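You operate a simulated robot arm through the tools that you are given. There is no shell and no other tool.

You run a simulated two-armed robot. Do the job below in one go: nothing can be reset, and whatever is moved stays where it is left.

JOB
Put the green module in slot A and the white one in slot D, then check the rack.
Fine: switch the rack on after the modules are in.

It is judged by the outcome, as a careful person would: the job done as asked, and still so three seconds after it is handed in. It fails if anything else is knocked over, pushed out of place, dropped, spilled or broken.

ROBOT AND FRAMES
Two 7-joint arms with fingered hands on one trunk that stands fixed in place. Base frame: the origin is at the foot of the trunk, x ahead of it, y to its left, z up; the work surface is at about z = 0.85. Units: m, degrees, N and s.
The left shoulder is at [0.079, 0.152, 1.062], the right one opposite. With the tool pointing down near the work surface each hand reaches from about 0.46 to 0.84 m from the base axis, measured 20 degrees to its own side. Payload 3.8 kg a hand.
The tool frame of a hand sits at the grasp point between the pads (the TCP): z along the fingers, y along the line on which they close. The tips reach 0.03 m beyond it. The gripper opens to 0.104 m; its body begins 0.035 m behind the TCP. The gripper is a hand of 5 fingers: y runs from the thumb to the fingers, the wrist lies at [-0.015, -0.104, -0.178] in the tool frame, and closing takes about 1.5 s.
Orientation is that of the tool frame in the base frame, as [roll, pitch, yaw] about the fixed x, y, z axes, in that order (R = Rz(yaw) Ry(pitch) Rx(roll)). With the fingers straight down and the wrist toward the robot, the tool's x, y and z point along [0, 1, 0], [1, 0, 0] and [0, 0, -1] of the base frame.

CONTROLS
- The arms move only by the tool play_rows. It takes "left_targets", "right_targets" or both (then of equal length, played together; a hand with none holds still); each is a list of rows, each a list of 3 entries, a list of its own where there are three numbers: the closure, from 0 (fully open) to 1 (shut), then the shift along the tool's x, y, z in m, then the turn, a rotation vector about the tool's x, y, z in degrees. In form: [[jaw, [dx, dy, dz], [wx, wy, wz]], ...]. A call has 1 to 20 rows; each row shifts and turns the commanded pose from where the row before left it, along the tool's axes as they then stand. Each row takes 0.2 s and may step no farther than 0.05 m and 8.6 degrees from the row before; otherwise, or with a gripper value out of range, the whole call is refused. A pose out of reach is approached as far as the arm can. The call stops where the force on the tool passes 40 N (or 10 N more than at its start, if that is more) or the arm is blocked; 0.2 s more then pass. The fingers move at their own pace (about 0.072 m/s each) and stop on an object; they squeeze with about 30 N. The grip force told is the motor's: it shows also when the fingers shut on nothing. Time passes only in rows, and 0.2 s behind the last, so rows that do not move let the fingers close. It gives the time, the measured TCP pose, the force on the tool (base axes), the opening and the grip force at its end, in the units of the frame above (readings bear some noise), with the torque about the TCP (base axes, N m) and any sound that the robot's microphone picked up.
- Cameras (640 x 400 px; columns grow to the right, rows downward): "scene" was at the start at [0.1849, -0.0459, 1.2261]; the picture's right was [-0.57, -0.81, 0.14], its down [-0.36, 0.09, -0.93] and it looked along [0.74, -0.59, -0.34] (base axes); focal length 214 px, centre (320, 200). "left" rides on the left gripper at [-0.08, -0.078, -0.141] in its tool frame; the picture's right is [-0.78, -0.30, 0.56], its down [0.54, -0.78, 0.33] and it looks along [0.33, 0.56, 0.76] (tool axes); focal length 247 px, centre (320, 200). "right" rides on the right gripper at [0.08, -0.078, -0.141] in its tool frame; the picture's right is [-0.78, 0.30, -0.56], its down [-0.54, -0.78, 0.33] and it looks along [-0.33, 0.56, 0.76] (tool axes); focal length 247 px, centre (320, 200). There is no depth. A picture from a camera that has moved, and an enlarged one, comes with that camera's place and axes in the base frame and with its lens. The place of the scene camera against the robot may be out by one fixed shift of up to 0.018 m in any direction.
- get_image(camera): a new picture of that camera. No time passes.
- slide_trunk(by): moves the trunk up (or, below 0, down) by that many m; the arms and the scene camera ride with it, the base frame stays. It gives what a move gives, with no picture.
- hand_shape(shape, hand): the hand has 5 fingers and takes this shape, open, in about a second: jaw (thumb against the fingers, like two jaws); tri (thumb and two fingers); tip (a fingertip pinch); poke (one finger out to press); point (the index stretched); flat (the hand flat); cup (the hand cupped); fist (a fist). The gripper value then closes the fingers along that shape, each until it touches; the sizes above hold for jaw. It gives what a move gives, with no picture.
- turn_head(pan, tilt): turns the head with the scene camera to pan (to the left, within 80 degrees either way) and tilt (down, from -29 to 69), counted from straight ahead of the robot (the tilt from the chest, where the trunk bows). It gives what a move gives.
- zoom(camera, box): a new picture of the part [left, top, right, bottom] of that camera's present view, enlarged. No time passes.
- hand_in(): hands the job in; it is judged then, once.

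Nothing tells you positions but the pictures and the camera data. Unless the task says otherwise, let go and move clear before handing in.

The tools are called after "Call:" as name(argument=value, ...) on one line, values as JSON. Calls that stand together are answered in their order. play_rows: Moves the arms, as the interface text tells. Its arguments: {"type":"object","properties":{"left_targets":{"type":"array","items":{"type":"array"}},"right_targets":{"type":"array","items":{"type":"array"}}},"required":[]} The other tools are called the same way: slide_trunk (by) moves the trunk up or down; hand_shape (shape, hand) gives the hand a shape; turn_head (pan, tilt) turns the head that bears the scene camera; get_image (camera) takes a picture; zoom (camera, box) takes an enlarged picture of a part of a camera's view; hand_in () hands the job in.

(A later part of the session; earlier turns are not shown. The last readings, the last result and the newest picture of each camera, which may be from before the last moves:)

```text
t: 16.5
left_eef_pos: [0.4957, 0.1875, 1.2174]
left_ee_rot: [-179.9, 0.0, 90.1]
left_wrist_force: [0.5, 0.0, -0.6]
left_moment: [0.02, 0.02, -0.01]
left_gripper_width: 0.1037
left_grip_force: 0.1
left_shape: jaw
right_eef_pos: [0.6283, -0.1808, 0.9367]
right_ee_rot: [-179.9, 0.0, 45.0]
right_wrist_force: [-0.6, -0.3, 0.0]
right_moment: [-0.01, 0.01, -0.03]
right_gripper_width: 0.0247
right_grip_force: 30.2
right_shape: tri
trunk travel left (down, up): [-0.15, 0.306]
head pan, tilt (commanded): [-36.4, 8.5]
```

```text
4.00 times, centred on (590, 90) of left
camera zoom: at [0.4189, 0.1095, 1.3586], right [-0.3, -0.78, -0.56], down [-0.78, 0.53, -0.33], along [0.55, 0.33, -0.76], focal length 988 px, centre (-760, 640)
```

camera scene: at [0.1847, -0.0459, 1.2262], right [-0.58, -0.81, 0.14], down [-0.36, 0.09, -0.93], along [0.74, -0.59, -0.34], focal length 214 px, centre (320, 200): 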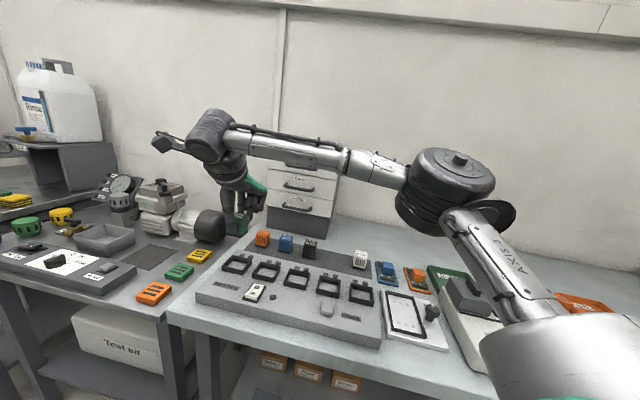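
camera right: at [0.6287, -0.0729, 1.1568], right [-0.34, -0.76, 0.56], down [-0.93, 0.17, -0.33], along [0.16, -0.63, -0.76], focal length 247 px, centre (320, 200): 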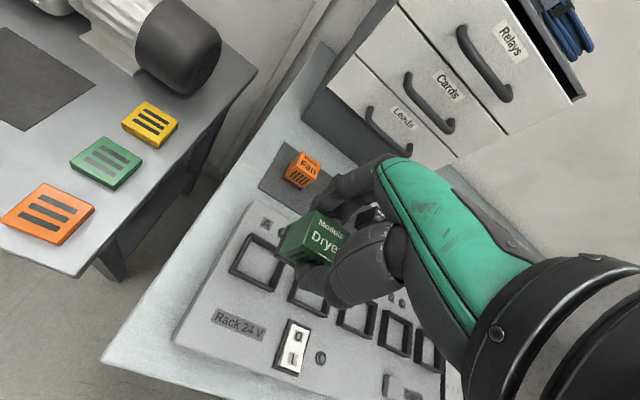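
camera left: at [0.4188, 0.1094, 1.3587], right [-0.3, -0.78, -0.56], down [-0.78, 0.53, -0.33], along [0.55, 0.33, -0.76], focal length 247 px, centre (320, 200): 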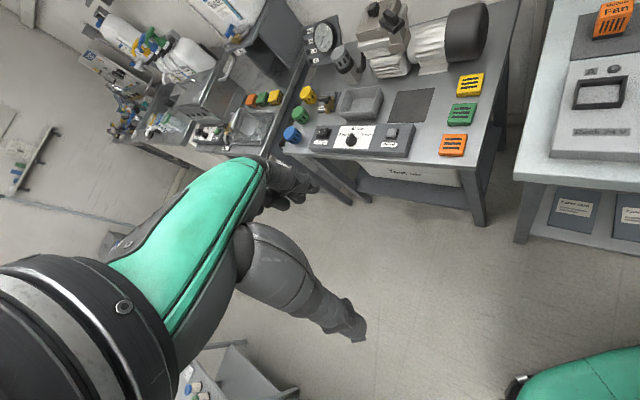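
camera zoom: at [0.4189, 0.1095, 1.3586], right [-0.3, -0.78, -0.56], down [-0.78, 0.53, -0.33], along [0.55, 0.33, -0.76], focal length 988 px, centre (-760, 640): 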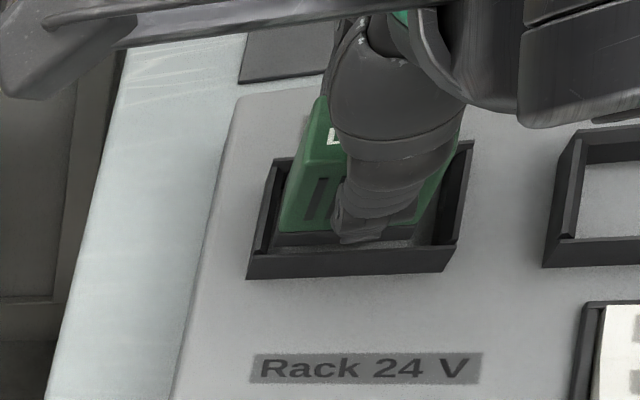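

The base is at the collar mouth; scene and left views suggest it's a bit toward the left wall. Let me zoom in more closely.

Call:
zoom(camera="scene", box=[225, 245, 265, 280])

Call:
zoom(camera="left", box=[570, 70, 630, 115])

Call:
zoom(camera="right", box=[255, 205, 305, 280])

```text
11.43 times, centred on (245, 262) of scene
camera zoom: at [0.1851, -0.0457, 1.226], right [-0.57, -0.81, 0.14], down [-0.36, 0.09, -0.93], along [0.74, -0.59, -0.34], focal length 2451 px, centre (1177, -514)
```

zoom: 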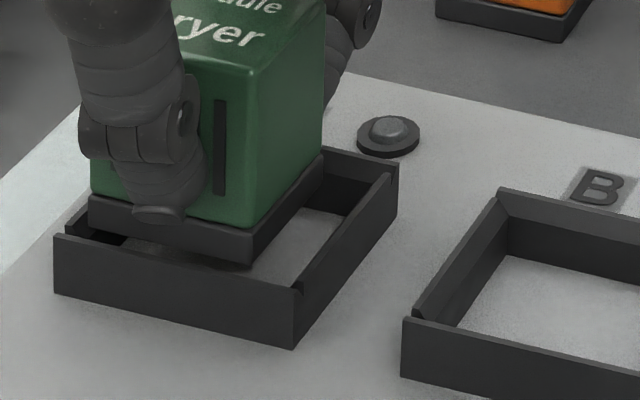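

```text
8.89 times, centred on (600, 92) of left
camera zoom: at [0.4189, 0.1095, 1.3586], right [-0.3, -0.78, -0.56], down [-0.78, 0.53, -0.33], along [0.55, 0.33, -0.76], focal length 2195 px, centre (-2169, 1156)
```

zoom: 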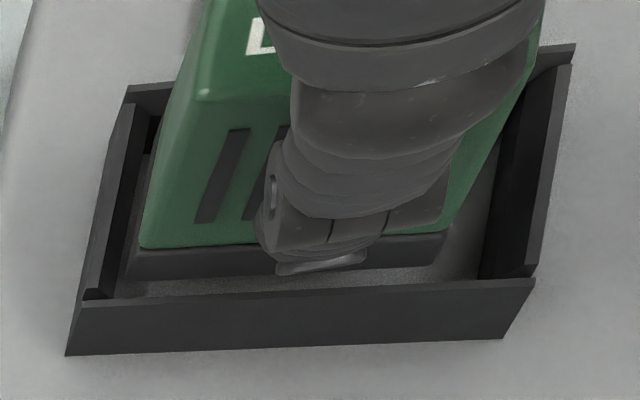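

```text
5.33 times, centred on (280, 242) of right
camera zoom: at [0.6294, -0.0693, 1.0781], right [-0.34, -0.76, 0.56], down [-0.93, 0.17, -0.33], along [0.16, -0.63, -0.76], focal length 1317 px, centre (533, -27)
```

zoom: 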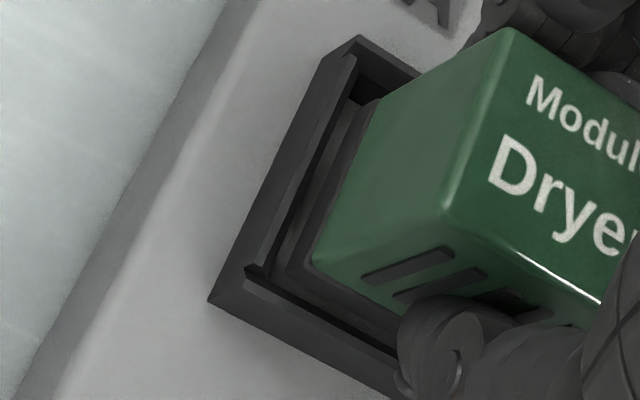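

Combining the three views, the base is still about 2–3 mm above the rim and sits a few mm too far forward and to the left. I'll lift slightly, shift, and re-check.

Call:
play_rows(right_targets=[[1, [0, 0, -0.004], [0, 0, 0]], [1, [-0.003, 0.0035, 0], [0, 0, 0]], [1, [0, 0, 0.002], [0, 0, 0]], [1, [0, 0, 0], [0, 0, 0]]])

Call:
zoom(camera="scene", box=[225, 245, 265, 280])

Call:
zoom(camera="left", box=[570, 70, 630, 115])

Call:
zoom(camera="right", box=[255, 205, 305, 280])

```text
t: 17.5
left_eef_pos: [0.4949, 0.1897, 1.2174]
left_ee_rot: [-179.9, 0.0, 90.1]
left_wrist_force: [0.0, -0.1, -1.0]
left_moment: [-0.02, -0.02, 0.01]
left_gripper_width: 0.1035
left_grip_force: 0.0
left_shape: jaw
right_eef_pos: [0.6276, -0.1847, 0.9389]
right_ee_rot: [180.0, 0.0, 45.0]
right_wrist_force: [0.0, 0.5, -0.4]
right_moment: [-0.03, 0.01, -0.01]
right_gripper_width: 0.0246
right_grip_force: 30.5
right_shape: tri
trunk travel left (down, up): [-0.15, 0.306]
head pan, tilt (commanded): [-36.4, 8.5]
```

```text
11.43 times, centred on (245, 262) of scene
camera zoom: at [0.1851, -0.0458, 1.226], right [-0.57, -0.81, 0.14], down [-0.36, 0.09, -0.93], along [0.74, -0.59, -0.34], focal length 2451 px, centre (1177, -514)
```

zoom: 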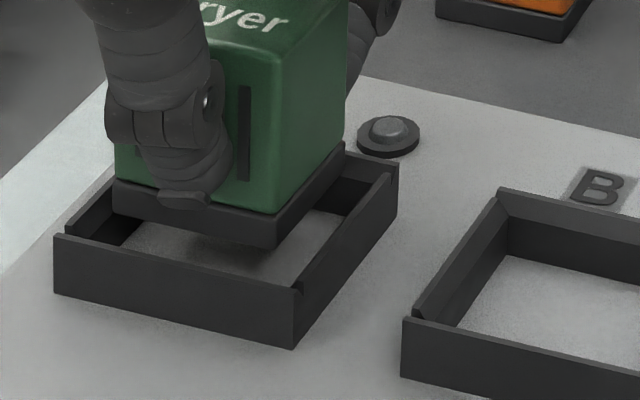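

```text
8.89 times, centred on (600, 92) of left
camera zoom: at [0.4189, 0.1095, 1.3586], right [-0.3, -0.78, -0.56], down [-0.78, 0.53, -0.33], along [0.55, 0.33, -0.76], focal length 2195 px, centre (-2169, 1156)
```

zoom: 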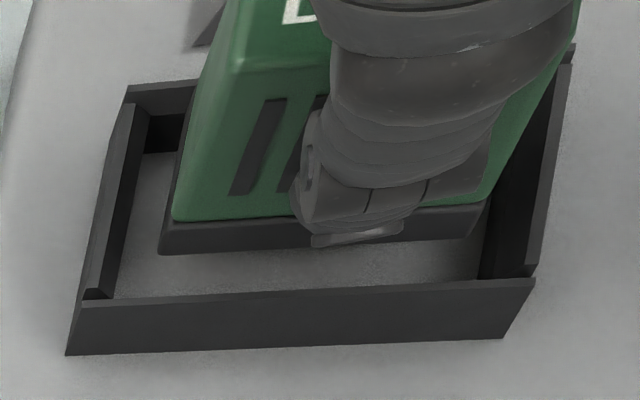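

```text
5.33 times, centred on (280, 242) of right
camera zoom: at [0.6297, -0.0741, 1.0799], right [-0.34, -0.76, 0.56], down [-0.93, 0.17, -0.33], along [0.16, -0.63, -0.76], focal length 1317 px, centre (533, -27)
```

zoom: 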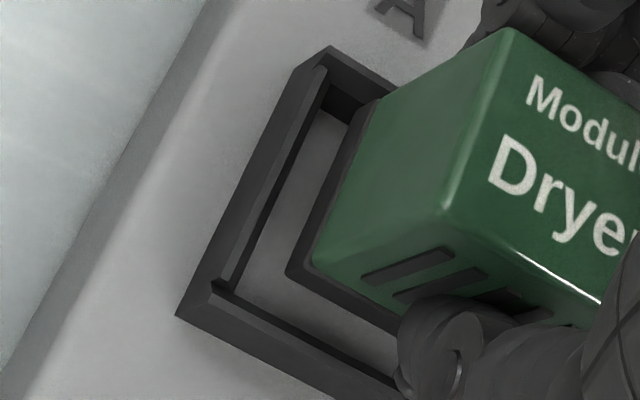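

Now the base is centred to about 1 mm in both directions, roughly 3 mm above the rim. Lowering it in.

Call:
play_rows(right_targets=[[1, [0, -0.0005, 0.003], [0, 0, 0]], [1, [0, 0, 0.003], [0, 0, 0]], [1, [0, 0, 0.002], [0, 0, 0]], [1, [0, 0, 0.002], [0, 0, 0]], [1, [0, 0, 0], [0, 0, 0]]])

Call:
zoom(camera="scene", box=[225, 245, 265, 280])

Call:
zoom(camera="left", box=[570, 70, 630, 115])

Call:
zoom(camera="right", box=[255, 205, 305, 280])

```text
t: 18.7
left_eef_pos: [0.496, 0.1881, 1.2175]
left_ee_rot: [-179.9, 0.0, 90.1]
left_wrist_force: [-0.1, 0.1, 0.2]
left_moment: [0.0, -0.01, 0.02]
left_gripper_width: 0.1035
left_grip_force: 0.0
left_shape: jaw
right_eef_pos: [0.6272, -0.1847, 0.9292]
right_ee_rot: [-180.0, 0.1, 45.0]
right_wrist_force: [-0.5, 0.2, -1.0]
right_moment: [-0.03, 0.04, 0.0]
right_gripper_width: 0.0247
right_grip_force: 30.3
right_shape: tri
trunk travel left (down, up): [-0.15, 0.306]
head pan, tilt (commanded): [-36.4, 8.5]
```

```text
11.43 times, centred on (245, 262) of scene
camera zoom: at [0.1851, -0.0458, 1.226], right [-0.57, -0.81, 0.14], down [-0.36, 0.09, -0.93], along [0.74, -0.59, -0.34], focal length 2451 px, centre (1177, -514)
```

zoom: 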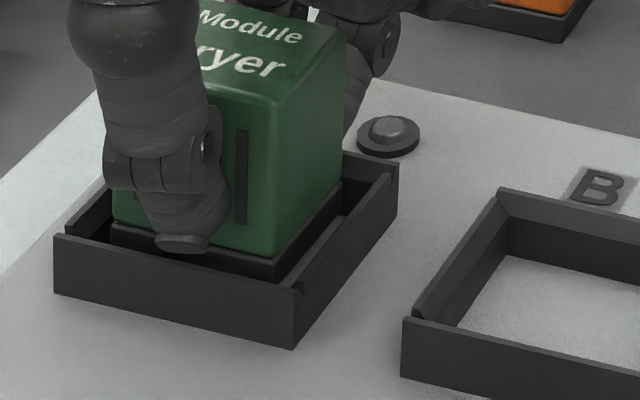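

```text
8.89 times, centred on (600, 92) of left
camera zoom: at [0.4189, 0.1095, 1.3586], right [-0.3, -0.78, -0.56], down [-0.78, 0.53, -0.33], along [0.55, 0.33, -0.76], focal length 2195 px, centre (-2169, 1156)
```

zoom: 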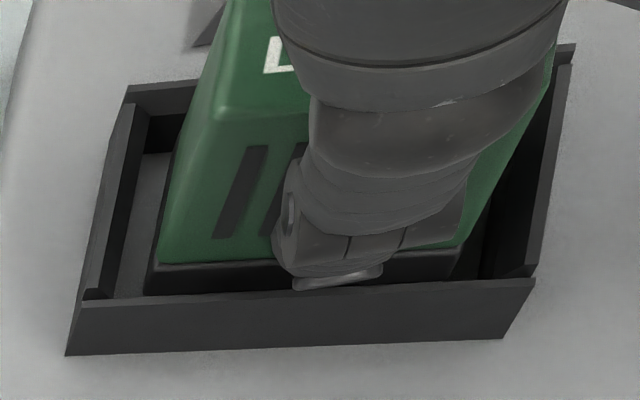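

```text
5.33 times, centred on (280, 242) of right
camera zoom: at [0.6291, -0.0735, 1.07], right [-0.34, -0.76, 0.56], down [-0.93, 0.17, -0.33], along [0.16, -0.63, -0.76], focal length 1317 px, centre (533, -27)
```

zoom: 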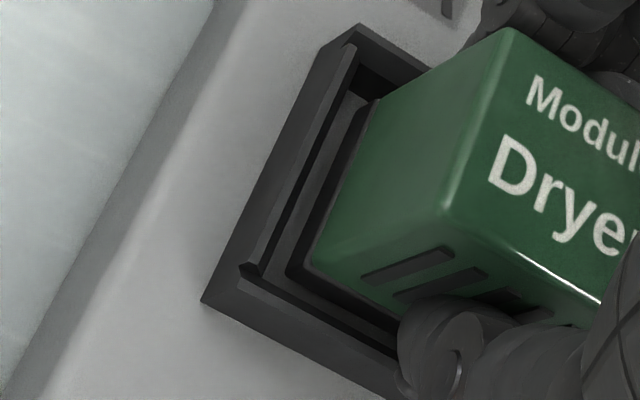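

The base is inside the collar; the thumb tip is close above the front rim, so I'll go down only 2 mm more and check force before releasing.

Call:
play_rows(right_targets=[[1, [0, 0, 0.001], [0, 0, 0]], [1, [0, 0, 0.001], [0, 0, 0]], [1, [0, 0, 0], [0, 0, 0]]])

Call:
zoom(camera="scene", box=[225, 245, 265, 280])

Call:
zoom(camera="left", box=[570, 70, 630, 115])

```text
t: 19.5
left_eef_pos: [0.4952, 0.1889, 1.2178]
left_ee_rot: [-179.9, 0.0, 89.9]
left_wrist_force: [-0.3, 0.4, -0.5]
left_moment: [0.04, 0.02, 0.01]
left_gripper_width: 0.1035
left_grip_force: 0.1
left_shape: jaw
right_eef_pos: [0.6279, -0.1867, 0.9275]
right_ee_rot: [-179.9, 0.1, 44.9]
right_wrist_force: [1.3, -0.1, -0.9]
right_moment: [-0.03, -0.02, -0.01]
right_gripper_width: 0.0244
right_grip_force: 29.7
right_shape: tri
trunk travel left (down, up): [-0.15, 0.306]
head pan, tilt (commanded): [-36.4, 8.5]
```

```text
11.43 times, centred on (245, 262) of scene
camera zoom: at [0.1851, -0.0457, 1.226], right [-0.57, -0.81, 0.14], down [-0.36, 0.09, -0.93], along [0.74, -0.59, -0.34], focal length 2451 px, centre (1177, -514)
```

zoom: 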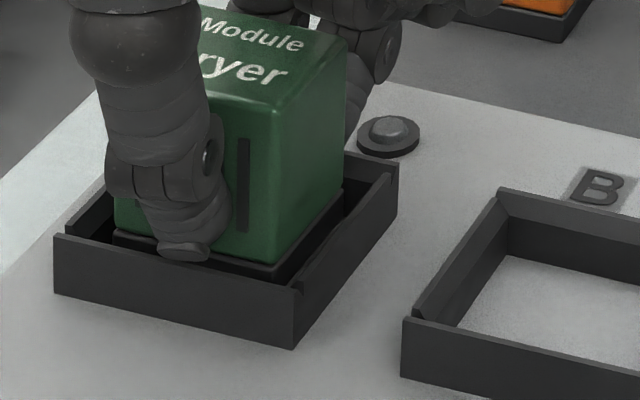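

```text
8.89 times, centred on (600, 92) of left
camera zoom: at [0.4189, 0.1095, 1.3586], right [-0.3, -0.78, -0.56], down [-0.78, 0.53, -0.33], along [0.55, 0.33, -0.76], focal length 2195 px, centre (-2169, 1156)
```

zoom: 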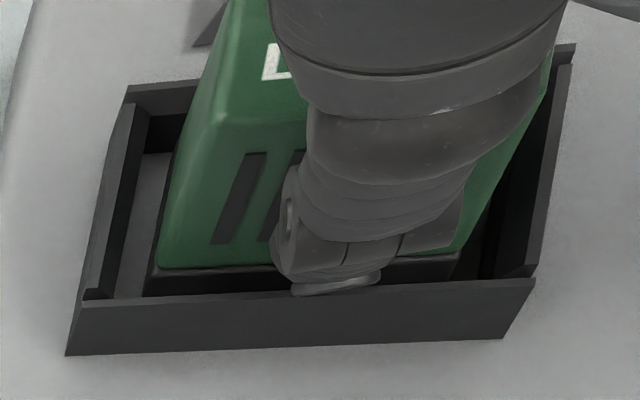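

No vertical load yet; I'll ease down another 2 mm.

Call:
play_rows(right_targets=[[1, [0, 0, 0.001], [0, 0, 0]], [1, [0, 0, 0.001], [0, 0, 0]], [1, [0, 0, 0], [0, 0, 0]]])

Call:
zoom(camera="scene", box=[225, 245, 265, 280])

Call:
zoom(camera="right", box=[240, 190, 360, 290])

```text
t: 20.3
left_eef_pos: [0.4952, 0.1887, 1.2175]
left_ee_rot: [-180.0, 0.1, 90.1]
left_wrist_force: [0.0, -0.2, 0.6]
left_moment: [-0.04, -0.02, 0.01]
left_gripper_width: 0.1037
left_grip_force: 0.1
left_shape: jaw
right_eef_pos: [0.628, -0.1839, 0.9247]
right_ee_rot: [180.0, 0.0, 44.9]
right_wrist_force: [0.1, -1.0, -0.8]
right_moment: [-0.04, 0.01, 0.02]
right_gripper_width: 0.0245
right_grip_force: 29.3
right_shape: tri
trunk travel left (down, up): [-0.15, 0.306]
head pan, tilt (commanded): [-36.4, 8.5]
```

```text
11.43 times, centred on (245, 262) of scene
camera zoom: at [0.1851, -0.0458, 1.226], right [-0.57, -0.81, 0.14], down [-0.36, 0.09, -0.93], along [0.74, -0.59, -0.34], focal length 2451 px, centre (1177, -514)
```

zoom: 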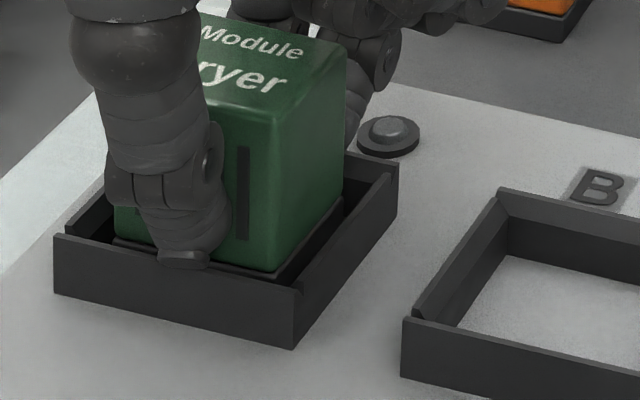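

```text
4.00 times, centred on (300, 240) of right
camera zoom: at [0.6292, -0.0739, 1.0661], right [-0.34, -0.76, 0.56], down [-0.93, 0.17, -0.33], along [0.16, -0.63, -0.76], focal length 988 px, centre (400, 40)
```

zoom: 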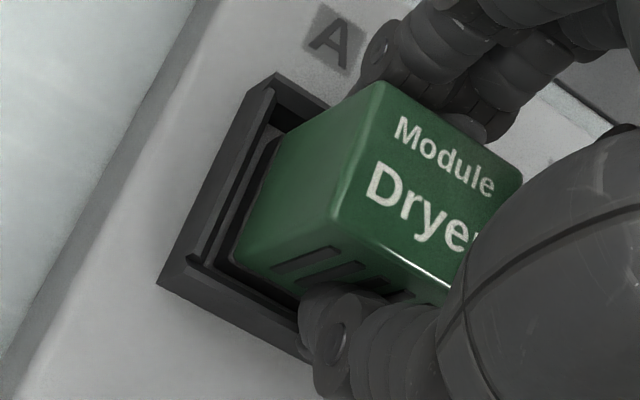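

Still unloaded, remaining gap about 2–3 mm. A bit further, then release.

Call:
play_rows(right_targets=[[1, [0, 0, 0.001], [0, 0, 0]], [1, [0, 0, 0.0005], [0, 0, 0]], [1, [0, 0, 0], [0, 0, 0]]])

Call:
zoom(camera="scene", box=[225, 245, 265, 280])

Call:
zoom(camera="left", box=[570, 70, 630, 115])

```text
t: 21.1
left_eef_pos: [0.4941, 0.1884, 1.2183]
left_ee_rot: [-179.9, 0.0, 90.1]
left_wrist_force: [0.0, 0.2, 0.1]
left_moment: [0.01, 0.0, -0.03]
left_gripper_width: 0.1035
left_grip_force: 0.0
left_shape: jaw
right_eef_pos: [0.6271, -0.1846, 0.9256]
right_ee_rot: [179.9, 0.0, 45.0]
right_wrist_force: [0.5, 0.0, 5.8]
right_moment: [0.13, 0.03, -0.01]
right_gripper_width: 0.0246
right_grip_force: 30.1
right_shape: tri
trunk travel left (down, up): [-0.15, 0.306]
head pan, tilt (commanded): [-36.4, 8.5]
```

```text
11.43 times, centred on (245, 262) of scene
camera zoom: at [0.1842, -0.0455, 1.2263], right [-0.58, -0.81, 0.14], down [-0.35, 0.09, -0.93], along [0.74, -0.59, -0.34], focal length 2451 px, centre (1177, -514)
```

zoom: 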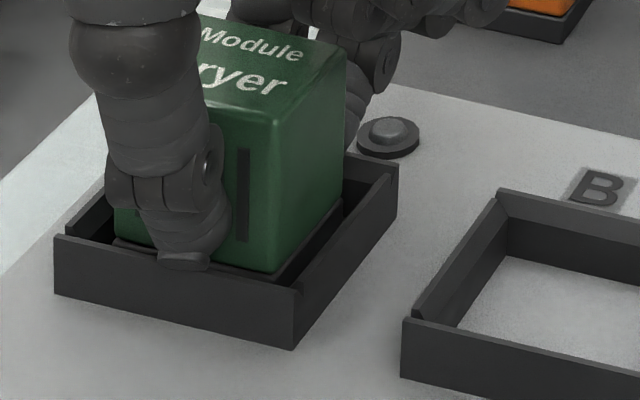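

```text
8.89 times, centred on (600, 92) of left
camera zoom: at [0.418, 0.1097, 1.359], right [-0.3, -0.78, -0.56], down [-0.78, 0.53, -0.33], along [0.56, 0.33, -0.76], focal length 2195 px, centre (-2169, 1156)
```

zoom: 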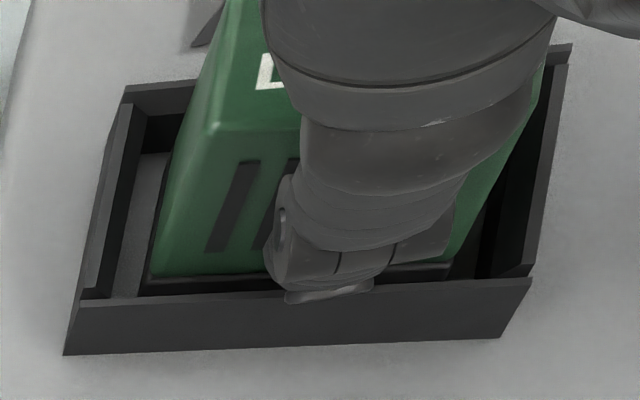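

Contact of ~6 N is at the thumb on the front rim, so the module is 1–2 mm above the slot floor. I'll relieve that by 0.7 mm and open slowly to let it settle.

Call:
play_rows(right_targets=[[1, [0, 0, -0.0008], [0, 0, 0]], [0.7, [0, 0, 0], [0, 0, 0]], [0.6, [0, 0, 0], [0, 0, 0]], [0.5, [0, 0, -0.001], [0, 0, 0]], [0.4, [0, 0, -0.001], [0, 0, 0]], [0.4, [0, 0, 0], [0, 0, 0]], [0.4, [0, 0, 0], [0, 0, 0]]])

Call:
zoom(camera="scene", box=[220, 235, 270, 280])

Call:
zoom(camera="left", box=[560, 60, 640, 120])

Call:
get_image(camera="right")

```text
t: 22.7
left_eef_pos: [0.4952, 0.1881, 1.2175]
left_ee_rot: [-179.9, 0.0, 90.0]
left_wrist_force: [-0.5, -0.4, -0.5]
left_moment: [0.0, 0.01, -0.01]
left_gripper_width: 0.1035
left_grip_force: 0.1
left_shape: jaw
right_eef_pos: [0.6276, -0.1844, 0.9255]
right_ee_rot: [180.0, 0.2, 45.1]
right_wrist_force: [-0.6, 0.4, 0.6]
right_moment: [0.03, -0.02, 0.0]
right_gripper_width: 0.062
right_grip_force: 0.1
right_shape: tri
trunk travel left (down, up): [-0.15, 0.306]
head pan, tilt (commanded): [-36.4, 8.5]
```

```text
8.89 times, centred on (245, 258) of scene
camera zoom: at [0.185, -0.0457, 1.226], right [-0.57, -0.81, 0.14], down [-0.36, 0.09, -0.93], along [0.74, -0.59, -0.34], focal length 1906 px, centre (987, -311)
```

zoom: 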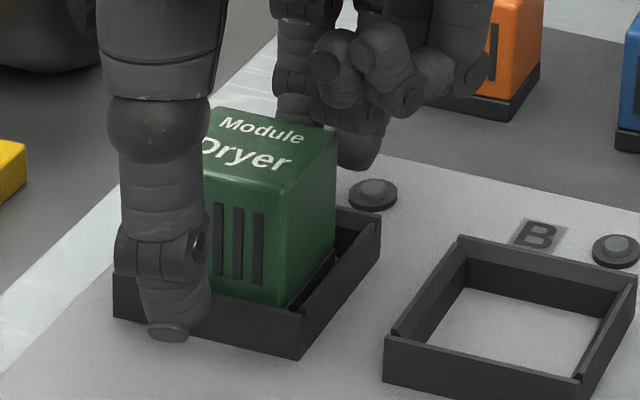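

```text
6.67 times, centred on (600, 90) of left
camera zoom: at [0.4189, 0.1095, 1.3586], right [-0.3, -0.78, -0.56], down [-0.78, 0.53, -0.33], along [0.55, 0.33, -0.76], focal length 1646 px, centre (-1547, 933)
```

zoom: 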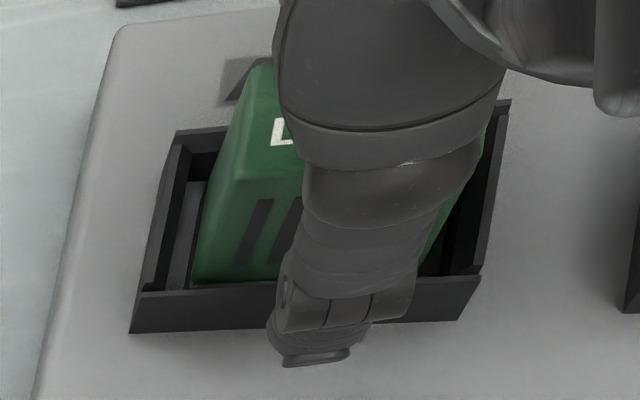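

```text
taken
camera right: at [0.6295, -0.0739, 1.0676], right [-0.34, -0.76, 0.56], down [-0.93, 0.17, -0.33], along [0.16, -0.63, -0.76], focal length 247 px, centre (320, 200)
```

right: 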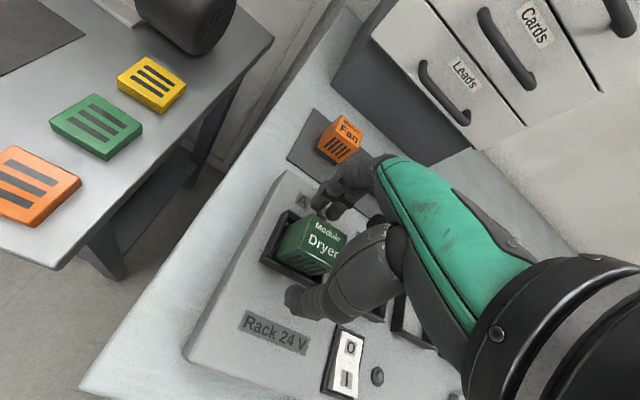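

Released; the module stands in slot A. I'll raise the hand straight up and check how it sits.

Call:
play_rows(right_targets=[[0.3, [0, 0, -0.01], [0, 0, 0]], [0.3, [0, 0, -0.025], [0, 0, 0]], [0.3, [0, 0, -0.03], [0, 0, 0]], [0.3, [0, 0, -0.03], [0, 0, 0]], [0.3, [0, 0, -0.01], [0, 0, 0]], [0.3, [0, 0, 0], [0, 0, 0]]])

Call:
zoom(camera="scene", box=[220, 235, 270, 280])

Call:
zoom(camera="left", box=[560, 60, 640, 120])

Call:
zoom(camera="right", box=[220, 210, 320, 310])

```text
t: 24.1
left_eef_pos: [0.495, 0.1882, 1.2177]
left_ee_rot: [-179.9, 0.1, 90.1]
left_wrist_force: [-0.5, 0.1, 0.8]
left_moment: [0.0, 0.04, 0.0]
left_gripper_width: 0.1038
left_grip_force: 0.1
left_shape: jaw
right_eef_pos: [0.6273, -0.1845, 1.0313]
right_ee_rot: [179.9, 0.1, 45.0]
right_wrist_force: [0.3, 0.6, 0.1]
right_moment: [0.0, -0.02, -0.01]
right_gripper_width: 0.0725
right_grip_force: 0.0
right_shape: tri
trunk travel left (down, up): [-0.15, 0.306]
head pan, tilt (commanded): [-36.4, 8.5]
```

```text
8.89 times, centred on (245, 258) of scene
camera zoom: at [0.185, -0.0457, 1.226], right [-0.57, -0.81, 0.14], down [-0.36, 0.09, -0.93], along [0.74, -0.59, -0.34], focal length 1906 px, centre (987, -311)
```

zoom: 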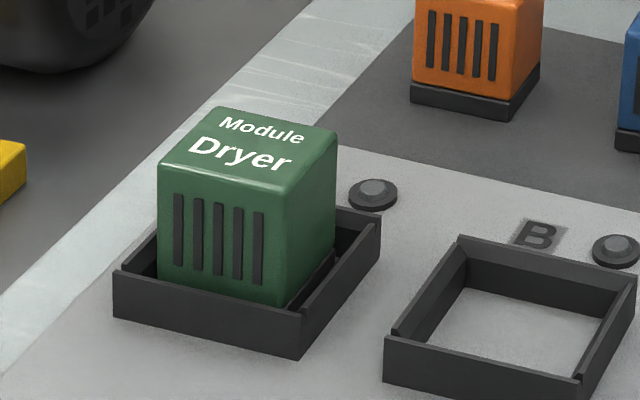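

```text
6.67 times, centred on (600, 90) of left
camera zoom: at [0.4188, 0.1095, 1.3586], right [-0.3, -0.78, -0.56], down [-0.78, 0.53, -0.33], along [0.55, 0.33, -0.76], focal length 1646 px, centre (-1547, 933)
```

zoom: 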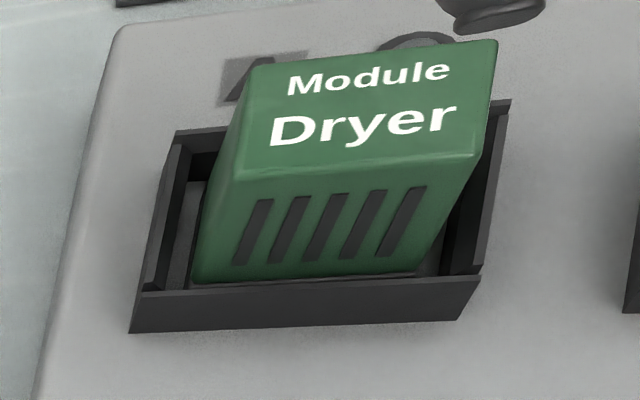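

```text
4.00 times, centred on (270, 260) of right
camera zoom: at [0.6295, -0.0739, 1.1721], right [-0.34, -0.76, 0.56], down [-0.93, 0.17, -0.33], along [0.16, -0.63, -0.76], focal length 988 px, centre (520, -40)
```

zoom: 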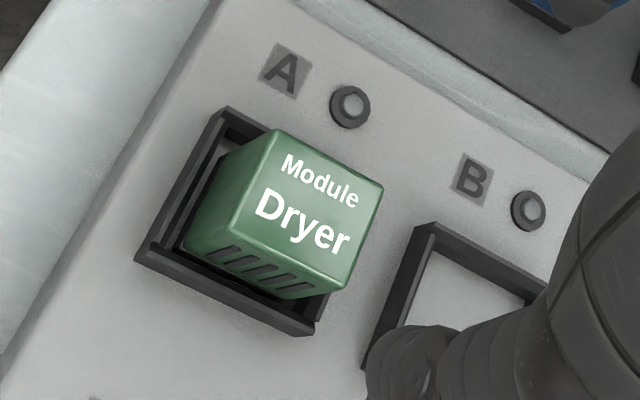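

The green module is seated upright in slot A. Now I'll move the right hand above the white module.

Call:
play_rows(right_targets=[[0.3, [-0.0331, 0.0172, 0], [0, 0, 0]], [0.3, [-0.0331, 0.0172, 0], [0, 0, 0]], [0.3, [-0.0331, 0.0172, 0], [0, 0, 0]], [0.3, [-0.0331, 0.0172, 0], [0, 0, 0]], [0.3, [-0.0331, 0.0172, 0], [0, 0, 0]], [0.3, [-0.0331, 0.0172, 0], [0, 0, 0]], [0.3, [-0.0331, 0.0172, 0], [0, 0, 0]], [0.3, [-0.0331, 0.0172, 0], [0, 0, 0]], [0.3, [-0.0331, 0.0172, 0], [0, 0, 0]], [0.3, [0, 0, 0], [0, 0, 0]]])

Call:
get_image(camera="right")

Call:
zoom(camera="right", box=[200, 210, 320, 310])

Call:
get_image(camera="scene")

```text
t: 26.3
left_eef_pos: [0.4968, 0.1884, 1.2181]
left_ee_rot: [-179.9, 0.0, 90.2]
left_wrist_force: [-0.2, 0.4, 0.4]
left_moment: [-0.02, -0.01, -0.01]
left_gripper_width: 0.1039
left_grip_force: 0.0
left_shape: jaw
right_eef_pos: [0.5276, -0.5046, 1.0324]
right_ee_rot: [-180.0, 0.2, 45.0]
right_wrist_force: [0.4, 0.3, -0.3]
right_moment: [0.0, 0.0, 0.03]
right_gripper_width: 0.0724
right_grip_force: 0.1
right_shape: tri
trunk travel left (down, up): [-0.15, 0.306]
head pan, tilt (commanded): [-36.4, 8.5]
```

```text
taken
camera right: at [0.5285, -0.3934, 1.1724], right [-0.34, -0.76, 0.56], down [-0.93, 0.17, -0.33], along [0.16, -0.63, -0.76], focal length 247 px, centre (320, 200)
```

right: 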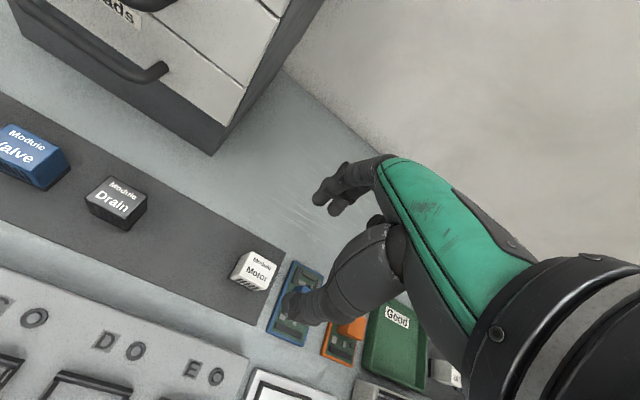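

```text
4.00 times, centred on (260, 260) of right
camera zoom: at [0.5285, -0.3934, 1.1724], right [-0.34, -0.76, 0.56], down [-0.93, 0.17, -0.33], along [0.16, -0.63, -0.76], focal length 988 px, centre (560, -40)
```

zoom: 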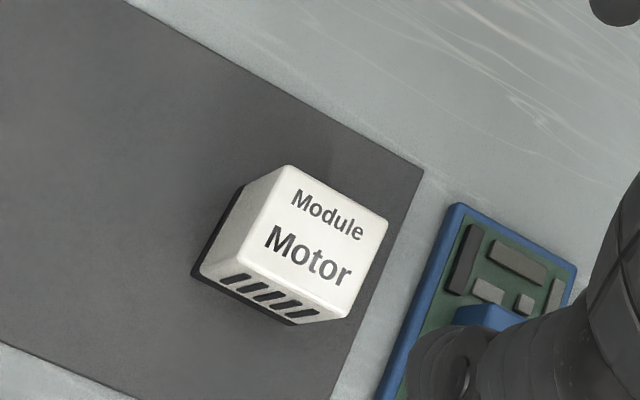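

```text
taken
camera scene: at [0.1852, -0.0452, 1.226], right [-0.57, -0.81, 0.14], down [-0.36, 0.09, -0.93], along [0.74, -0.59, -0.34], focal length 214 px, centre (320, 200)
```

scene: 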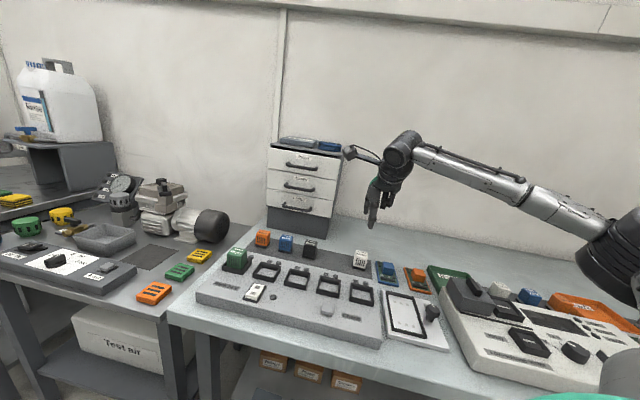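

White's top is about 3–4 mm off the tool axis; I'll correct and descend to a slightly higher grasp than before, so the thumb will clear the collar rim.

Call:
play_rows(right_targets=[[0.25, [-0.0035, -0.004, 0.01], [0, 0, 0]], [0.25, [0, 0, 0.03], [0, 0, 0]], [0.25, [0, 0, 0.03], [0, 0, 0]], [0.25, [0, 0, 0.02], [0, 0, 0]], [0.25, [0, 0, 0], [0, 0, 0]]])

Call:
zoom(camera="right", box=[240, 190, 360, 310])

Call:
zoom(camera="scene", box=[320, 210, 400, 280])

```text
t: 27.5
left_eef_pos: [0.4954, 0.1884, 1.2178]
left_ee_rot: [180.0, 0.0, 90.0]
left_wrist_force: [-0.3, 0.3, 0.5]
left_moment: [-0.01, -0.01, -0.01]
left_gripper_width: 0.1035
left_grip_force: 0.1
left_shape: jaw
right_eef_pos: [0.5207, -0.504, 0.9419]
right_ee_rot: [180.0, 0.1, 45.0]
right_wrist_force: [-0.4, 0.9, -0.1]
right_moment: [-0.02, 0.01, -0.02]
right_gripper_width: 0.0776
right_grip_force: 0.0
right_shape: tri
trunk travel left (down, up): [-0.15, 0.306]
head pan, tilt (commanded): [-36.4, 8.5]
```

```text
3.33 times, centred on (300, 250) of right
camera zoom: at [0.5232, -0.3931, 1.0823], right [-0.34, -0.76, 0.56], down [-0.93, 0.17, -0.33], along [0.16, -0.63, -0.76], focal length 823 px, centre (387, 33)
```

zoom: 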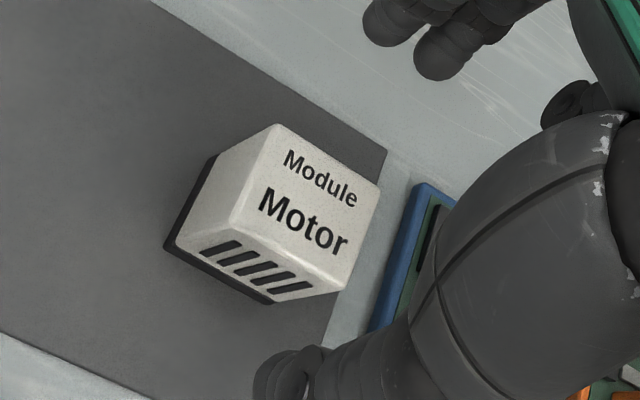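

```text
5.71 times, centred on (360, 245) of scene
camera zoom: at [0.1849, -0.0457, 1.2261], right [-0.57, -0.81, 0.14], down [-0.36, 0.09, -0.93], along [0.74, -0.59, -0.34], focal length 1226 px, centre (91, -57)
```

zoom: 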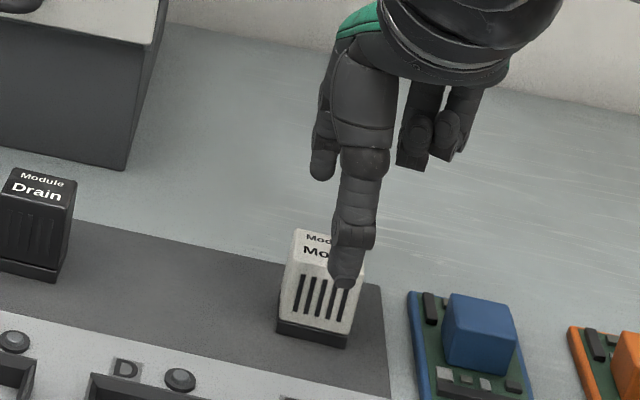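

Hand-camera geometry shows the module centred within ~1–2 mm. I'll descend to grasp height and compare before closing.

Call:
play_rows(right_targets=[[0.25, [0, 0.001, 0.02], [0, 0, 0]], [0.25, [0, 0, 0.015], [0, 0, 0]], [0.25, [0, 0, 0.0075], [0, 0, 0]], [0.25, [0, 0, 0], [0, 0, 0]]])

Call:
zoom(camera="right", box=[260, 180, 380, 300])

Call:
zoom(camera="scene", box=[320, 220, 400, 290])

```text
t: 28.5
left_eef_pos: [0.495, 0.189, 1.2163]
left_ee_rot: [-179.9, 0.0, 90.1]
left_wrist_force: [0.4, 0.0, -1.5]
left_moment: [0.01, 0.0, 0.0]
left_gripper_width: 0.1037
left_grip_force: 0.1
left_shape: jaw
right_eef_pos: [0.5216, -0.505, 0.8998]
right_ee_rot: [-180.0, 0.0, 45.1]
right_wrist_force: [0.8, -0.1, 0.1]
right_moment: [0.01, -0.02, 0.0]
right_gripper_width: 0.0776
right_grip_force: 0.0
right_shape: tri
trunk travel left (down, up): [-0.15, 0.306]
head pan, tilt (commanded): [-36.4, 8.5]
```

```text
3.33 times, centred on (320, 240) of right
camera zoom: at [0.5236, -0.3945, 1.0401], right [-0.34, -0.76, 0.56], down [-0.93, 0.17, -0.33], along [0.16, -0.63, -0.76], focal length 823 px, centre (320, 67)
```

zoom: 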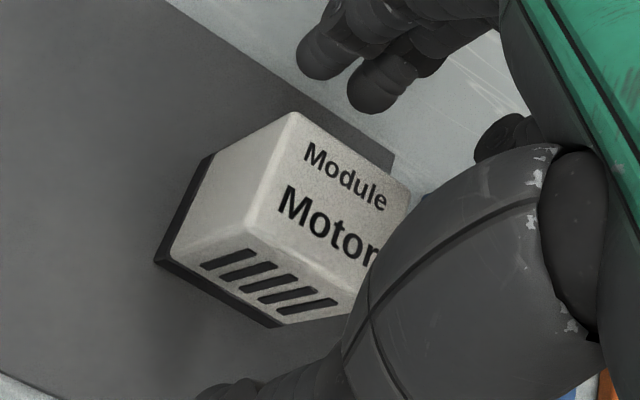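

```text
5.71 times, centred on (360, 255) of scene
camera zoom: at [0.1849, -0.0458, 1.2261], right [-0.57, -0.81, 0.14], down [-0.36, 0.09, -0.93], along [0.74, -0.59, -0.34], focal length 1226 px, centre (91, -114)
```

zoom: 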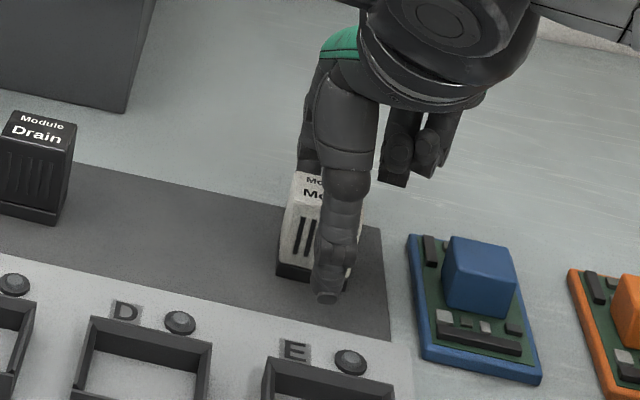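

The white module's place in the grip matches the green one's, so I'll close on it.

Call:
play_rows(right_targets=[[0.5, [0, 0, 0], [0, 0, 0]], [0.7, [0, 0, 0], [0, 0, 0]], [0.9, [0, 0, 0], [0, 0, 0]], [1, [0, 0, 0], [0, 0, 0]], [1, [0, 0, 0], [0, 0, 0]], [1, [0, 0, 0], [0, 0, 0]], [1, [0, 0, 0], [0, 0, 0]], [1, [0, 0, 0], [0, 0, 0]]])

Call:
zoom(camera="right", box=[260, 180, 380, 300])

Call:
zoom(camera="scene", box=[320, 220, 400, 290])

```text
t: 30.3
left_eef_pos: [0.4962, 0.1876, 1.2184]
left_ee_rot: [-180.0, 0.0, 90.1]
left_wrist_force: [0.5, -0.1, 0.2]
left_moment: [-0.03, -0.01, 0.02]
left_gripper_width: 0.1037
left_grip_force: 0.0
left_shape: jaw
right_eef_pos: [0.522, -0.5046, 0.8994]
right_ee_rot: [-180.0, -0.1, 45.0]
right_wrist_force: [0.1, 0.4, -0.3]
right_moment: [-0.02, 0.0, -0.02]
right_gripper_width: 0.0246
right_grip_force: 29.9
right_shape: tri
trunk travel left (down, up): [-0.15, 0.306]
head pan, tilt (commanded): [-36.4, 8.5]
```

```text
3.33 times, centred on (320, 240) of right
camera zoom: at [0.5237, -0.3945, 1.0402], right [-0.34, -0.76, 0.56], down [-0.93, 0.17, -0.33], along [0.16, -0.63, -0.76], focal length 823 px, centre (320, 67)
```

zoom: 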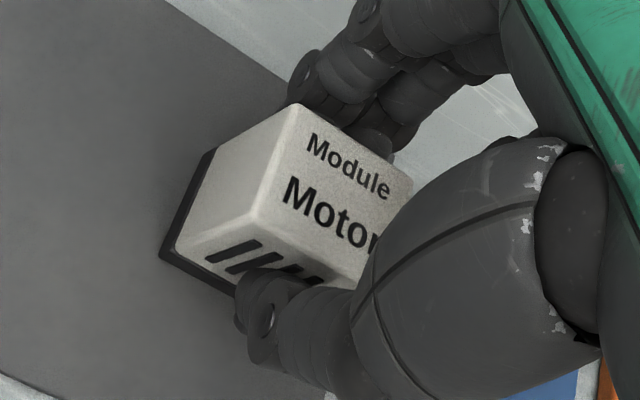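

```text
5.71 times, centred on (360, 255) of scene
camera zoom: at [0.185, -0.0459, 1.226], right [-0.57, -0.81, 0.14], down [-0.36, 0.09, -0.93], along [0.74, -0.59, -0.34], focal length 1226 px, centre (91, -114)
```

zoom: 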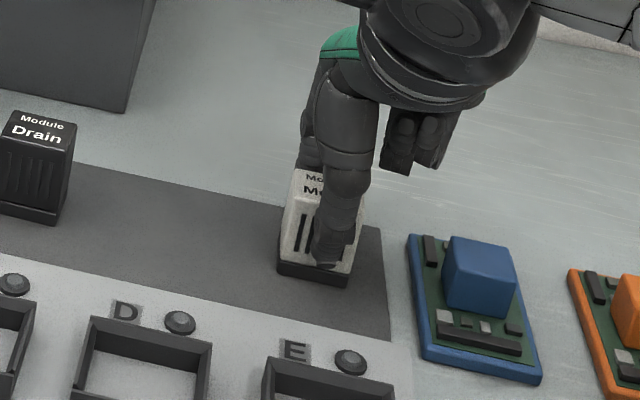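

White module gripped at 30 N. Lifting and carrying it to above slot D.

Call:
play_rows(right_targets=[[1, [0, 0, -0.01], [0, 0, 0]], [1, [0, 0, -0.02], [0, 0, 0]], [1, [0, 0, -0.03], [0, 0, 0]], [1, [0, 0, -0.03], [0, 0, 0]], [1, [0, 0, -0.02], [0, 0, 0]], [1, [0.0127, -0.0255, 0], [0, 0, 0]], [1, [0.0127, -0.0255, 0], [0, 0, 0]], [1, [0.0127, -0.0255, 0], [0, 0, 0]], [1, [0.0127, -0.0255, 0], [0, 0, 0]], [1, [0.0127, -0.0255, 0], [0, 0, 0]], [1, [0.0127, -0.0255, 0], [0, 0, 0]], [1, [0, 0, 0], [0, 0, 0]]])

Call:
get_image(camera="right")

Call:
get_image(camera="scene")

Call:
zoom(camera="right", box=[225, 200, 325, 300])

```text
t: 32.9
left_eef_pos: [0.4964, 0.1864, 1.2162]
left_ee_rot: [-180.0, 0.0, 90.1]
left_wrist_force: [-0.6, 0.4, 0.7]
left_moment: [0.03, 0.02, -0.03]
left_gripper_width: 0.1038
left_grip_force: 0.1
left_shape: jaw
right_eef_pos: [0.4669, -0.3426, 1.0086]
right_ee_rot: [-179.9, 0.0, 45.0]
right_wrist_force: [-0.5, -0.3, 0.2]
right_moment: [-0.02, -0.01, -0.02]
right_gripper_width: 0.0246
right_grip_force: 29.7
right_shape: tri
trunk travel left (down, up): [-0.15, 0.306]
head pan, tilt (commanded): [-36.4, 8.5]
```

```text
taken
camera right: at [0.4688, -0.2319, 1.15], right [-0.34, -0.76, 0.56], down [-0.93, 0.17, -0.33], along [0.16, -0.63, -0.76], focal length 247 px, centre (320, 200)
```

right: 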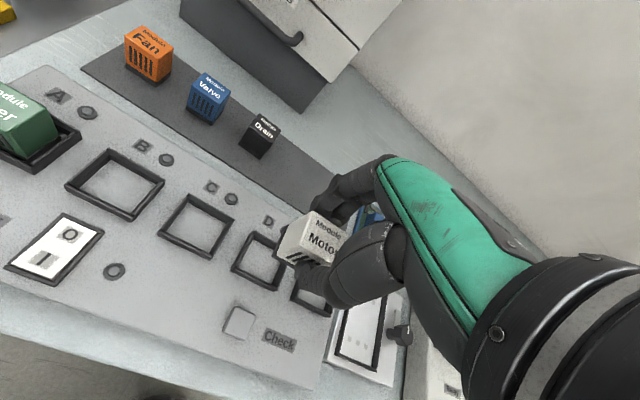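

```text
taken
camera scene: at [0.1851, -0.0463, 1.226], right [-0.57, -0.81, 0.14], down [-0.36, 0.09, -0.93], along [0.74, -0.59, -0.34], focal length 214 px, centre (320, 200)
```

scene: 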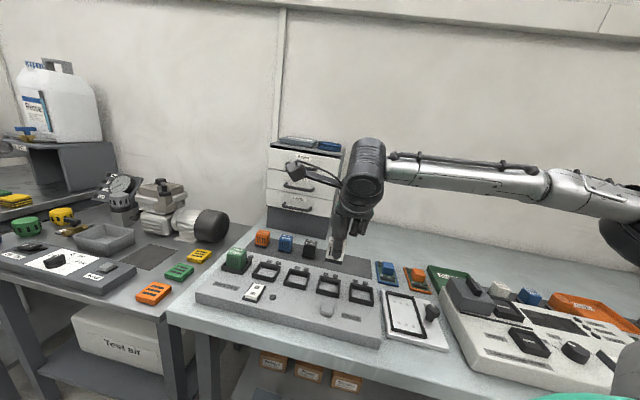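

```text
4.00 times, centred on (275, 250) of right
camera zoom: at [0.4688, -0.2319, 1.15], right [-0.34, -0.76, 0.56], down [-0.93, 0.17, -0.33], along [0.16, -0.63, -0.76], focal length 988 px, centre (500, 0)
```

zoom: 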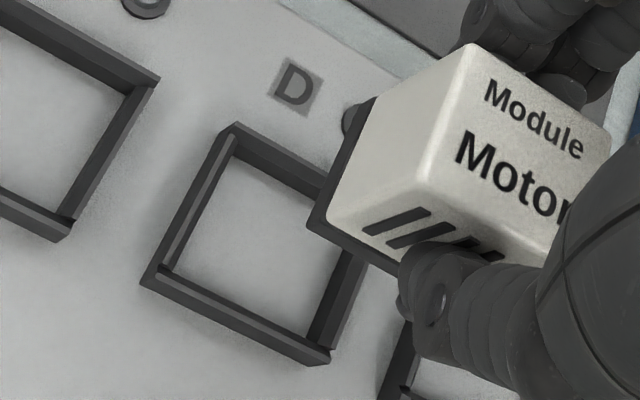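

The offset of slot D relative to the held white module is about (0.4, 2.8) mm from where it should be; I'll apply that and lower to just above the rim.

Call:
play_rows(right_targets=[[1, [0.0004, 0.0028, 0.015], [0, 0, 0]], [1, [0, 0, 0.02], [0, 0, 0]], [1, [0, 0, 0.02], [0, 0, 0]], [1, [0, 0, 0.01], [0, 0, 0]], [1, [0, 0, 0], [0, 0, 0]]])

Call:
zoom(camera="scene", box=[305, 260, 355, 300])

Call:
zoom(camera="right", box=[255, 205, 305, 280])

Call:
get_image(camera="left")

```text
t: 34.1
left_eef_pos: [0.4969, 0.1882, 1.2173]
left_ee_rot: [180.0, 0.0, 90.1]
left_wrist_force: [-0.2, -0.1, 0.0]
left_moment: [0.0, -0.01, -0.02]
left_gripper_width: 0.1037
left_grip_force: 0.0
left_shape: jaw
right_eef_pos: [0.4696, -0.3441, 0.9442]
right_ee_rot: [-179.9, 0.0, 45.0]
right_wrist_force: [0.3, -0.2, 0.7]
right_moment: [0.0, 0.0, 0.0]
right_gripper_width: 0.0245
right_grip_force: 30.1
right_shape: tri
trunk travel left (down, up): [-0.15, 0.306]
head pan, tilt (commanded): [-36.4, 8.5]
```

```text
10.00 times, centred on (330, 280) of scene
camera zoom: at [0.1849, -0.0458, 1.2261], right [-0.57, -0.81, 0.14], down [-0.36, 0.09, -0.93], along [0.74, -0.59, -0.34], focal length 2145 px, centre (220, -600)
```

zoom: 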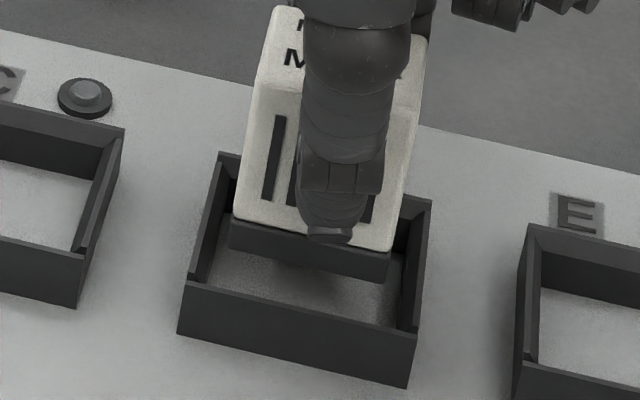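

```text
5.33 times, centred on (280, 242) of right
camera zoom: at [0.4711, -0.2334, 1.0852], right [-0.34, -0.76, 0.56], down [-0.93, 0.17, -0.33], along [0.16, -0.63, -0.76], focal length 1317 px, centre (533, -27)
```

zoom: 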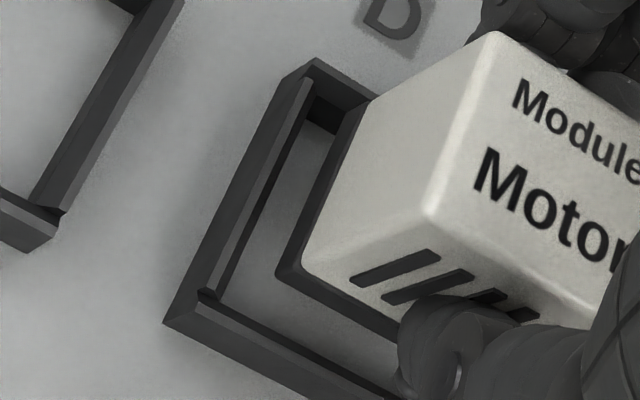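

```text
taken
camera left: at [0.4187, 0.1094, 1.3587], right [-0.3, -0.78, -0.56], down [-0.78, 0.53, -0.33], along [0.55, 0.33, -0.76], focal length 247 px, centre (320, 200)
```

left: 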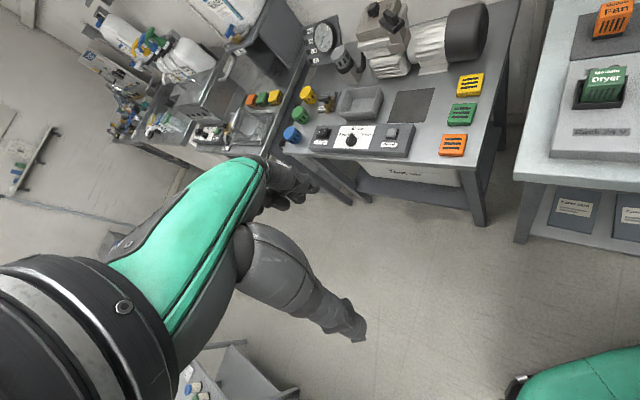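

Both views agree to ~1–2 mm that the module sits slightly far back. I'll shift forward 1.5 mm, lower 3 mm and look again.

Call:
play_rows(right_targets=[[1, [-0.0003, -0.0015, 0], [0, 0, 0]], [1, [0, 0, 0.003], [0, 0, 0]], [1, [0, 0, 0], [0, 0, 0]]])

Call:
zoom(camera="scene", box=[305, 260, 355, 300])

Call:
zoom(camera="right", box=[255, 205, 305, 280])

```text
t: 34.9
left_eef_pos: [0.4966, 0.1875, 1.2174]
left_ee_rot: [-179.9, 0.1, 90.1]
left_wrist_force: [0.1, -1.0, -1.1]
left_moment: [0.02, 0.02, -0.01]
left_gripper_width: 0.1036
left_grip_force: 0.1
left_shape: jaw
right_eef_pos: [0.4678, -0.3434, 0.9415]
right_ee_rot: [180.0, 0.0, 45.0]
right_wrist_force: [0.1, -0.7, -0.7]
right_moment: [0.0, 0.02, -0.01]
right_gripper_width: 0.0247
right_grip_force: 29.9
right_shape: tri
trunk travel left (down, up): [-0.15, 0.306]
head pan, tilt (commanded): [-36.4, 8.5]
```

```text
10.00 times, centred on (330, 280) of scene
camera zoom: at [0.185, -0.0458, 1.2261], right [-0.57, -0.81, 0.14], down [-0.36, 0.09, -0.93], along [0.74, -0.59, -0.34], focal length 2145 px, centre (220, -600)
```

zoom: 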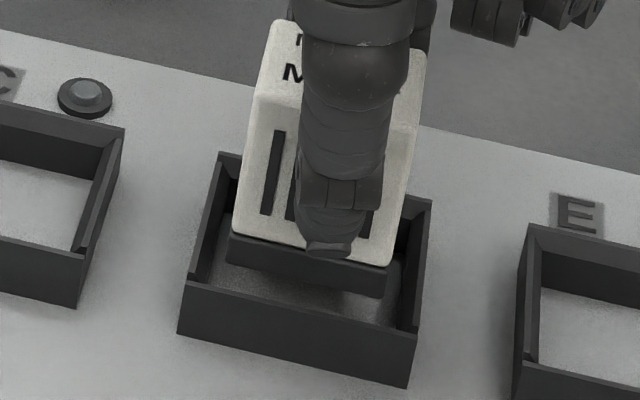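

```text
5.33 times, centred on (280, 242) of right
camera zoom: at [0.47, -0.2328, 1.0821], right [-0.34, -0.76, 0.56], down [-0.93, 0.17, -0.33], along [0.16, -0.63, -0.76], focal length 1317 px, centre (533, -27)
```

zoom: 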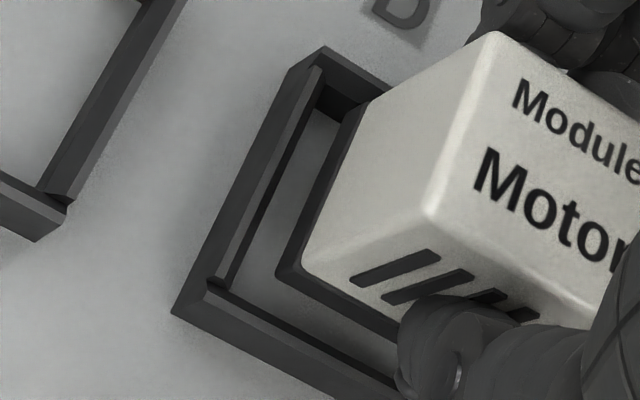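

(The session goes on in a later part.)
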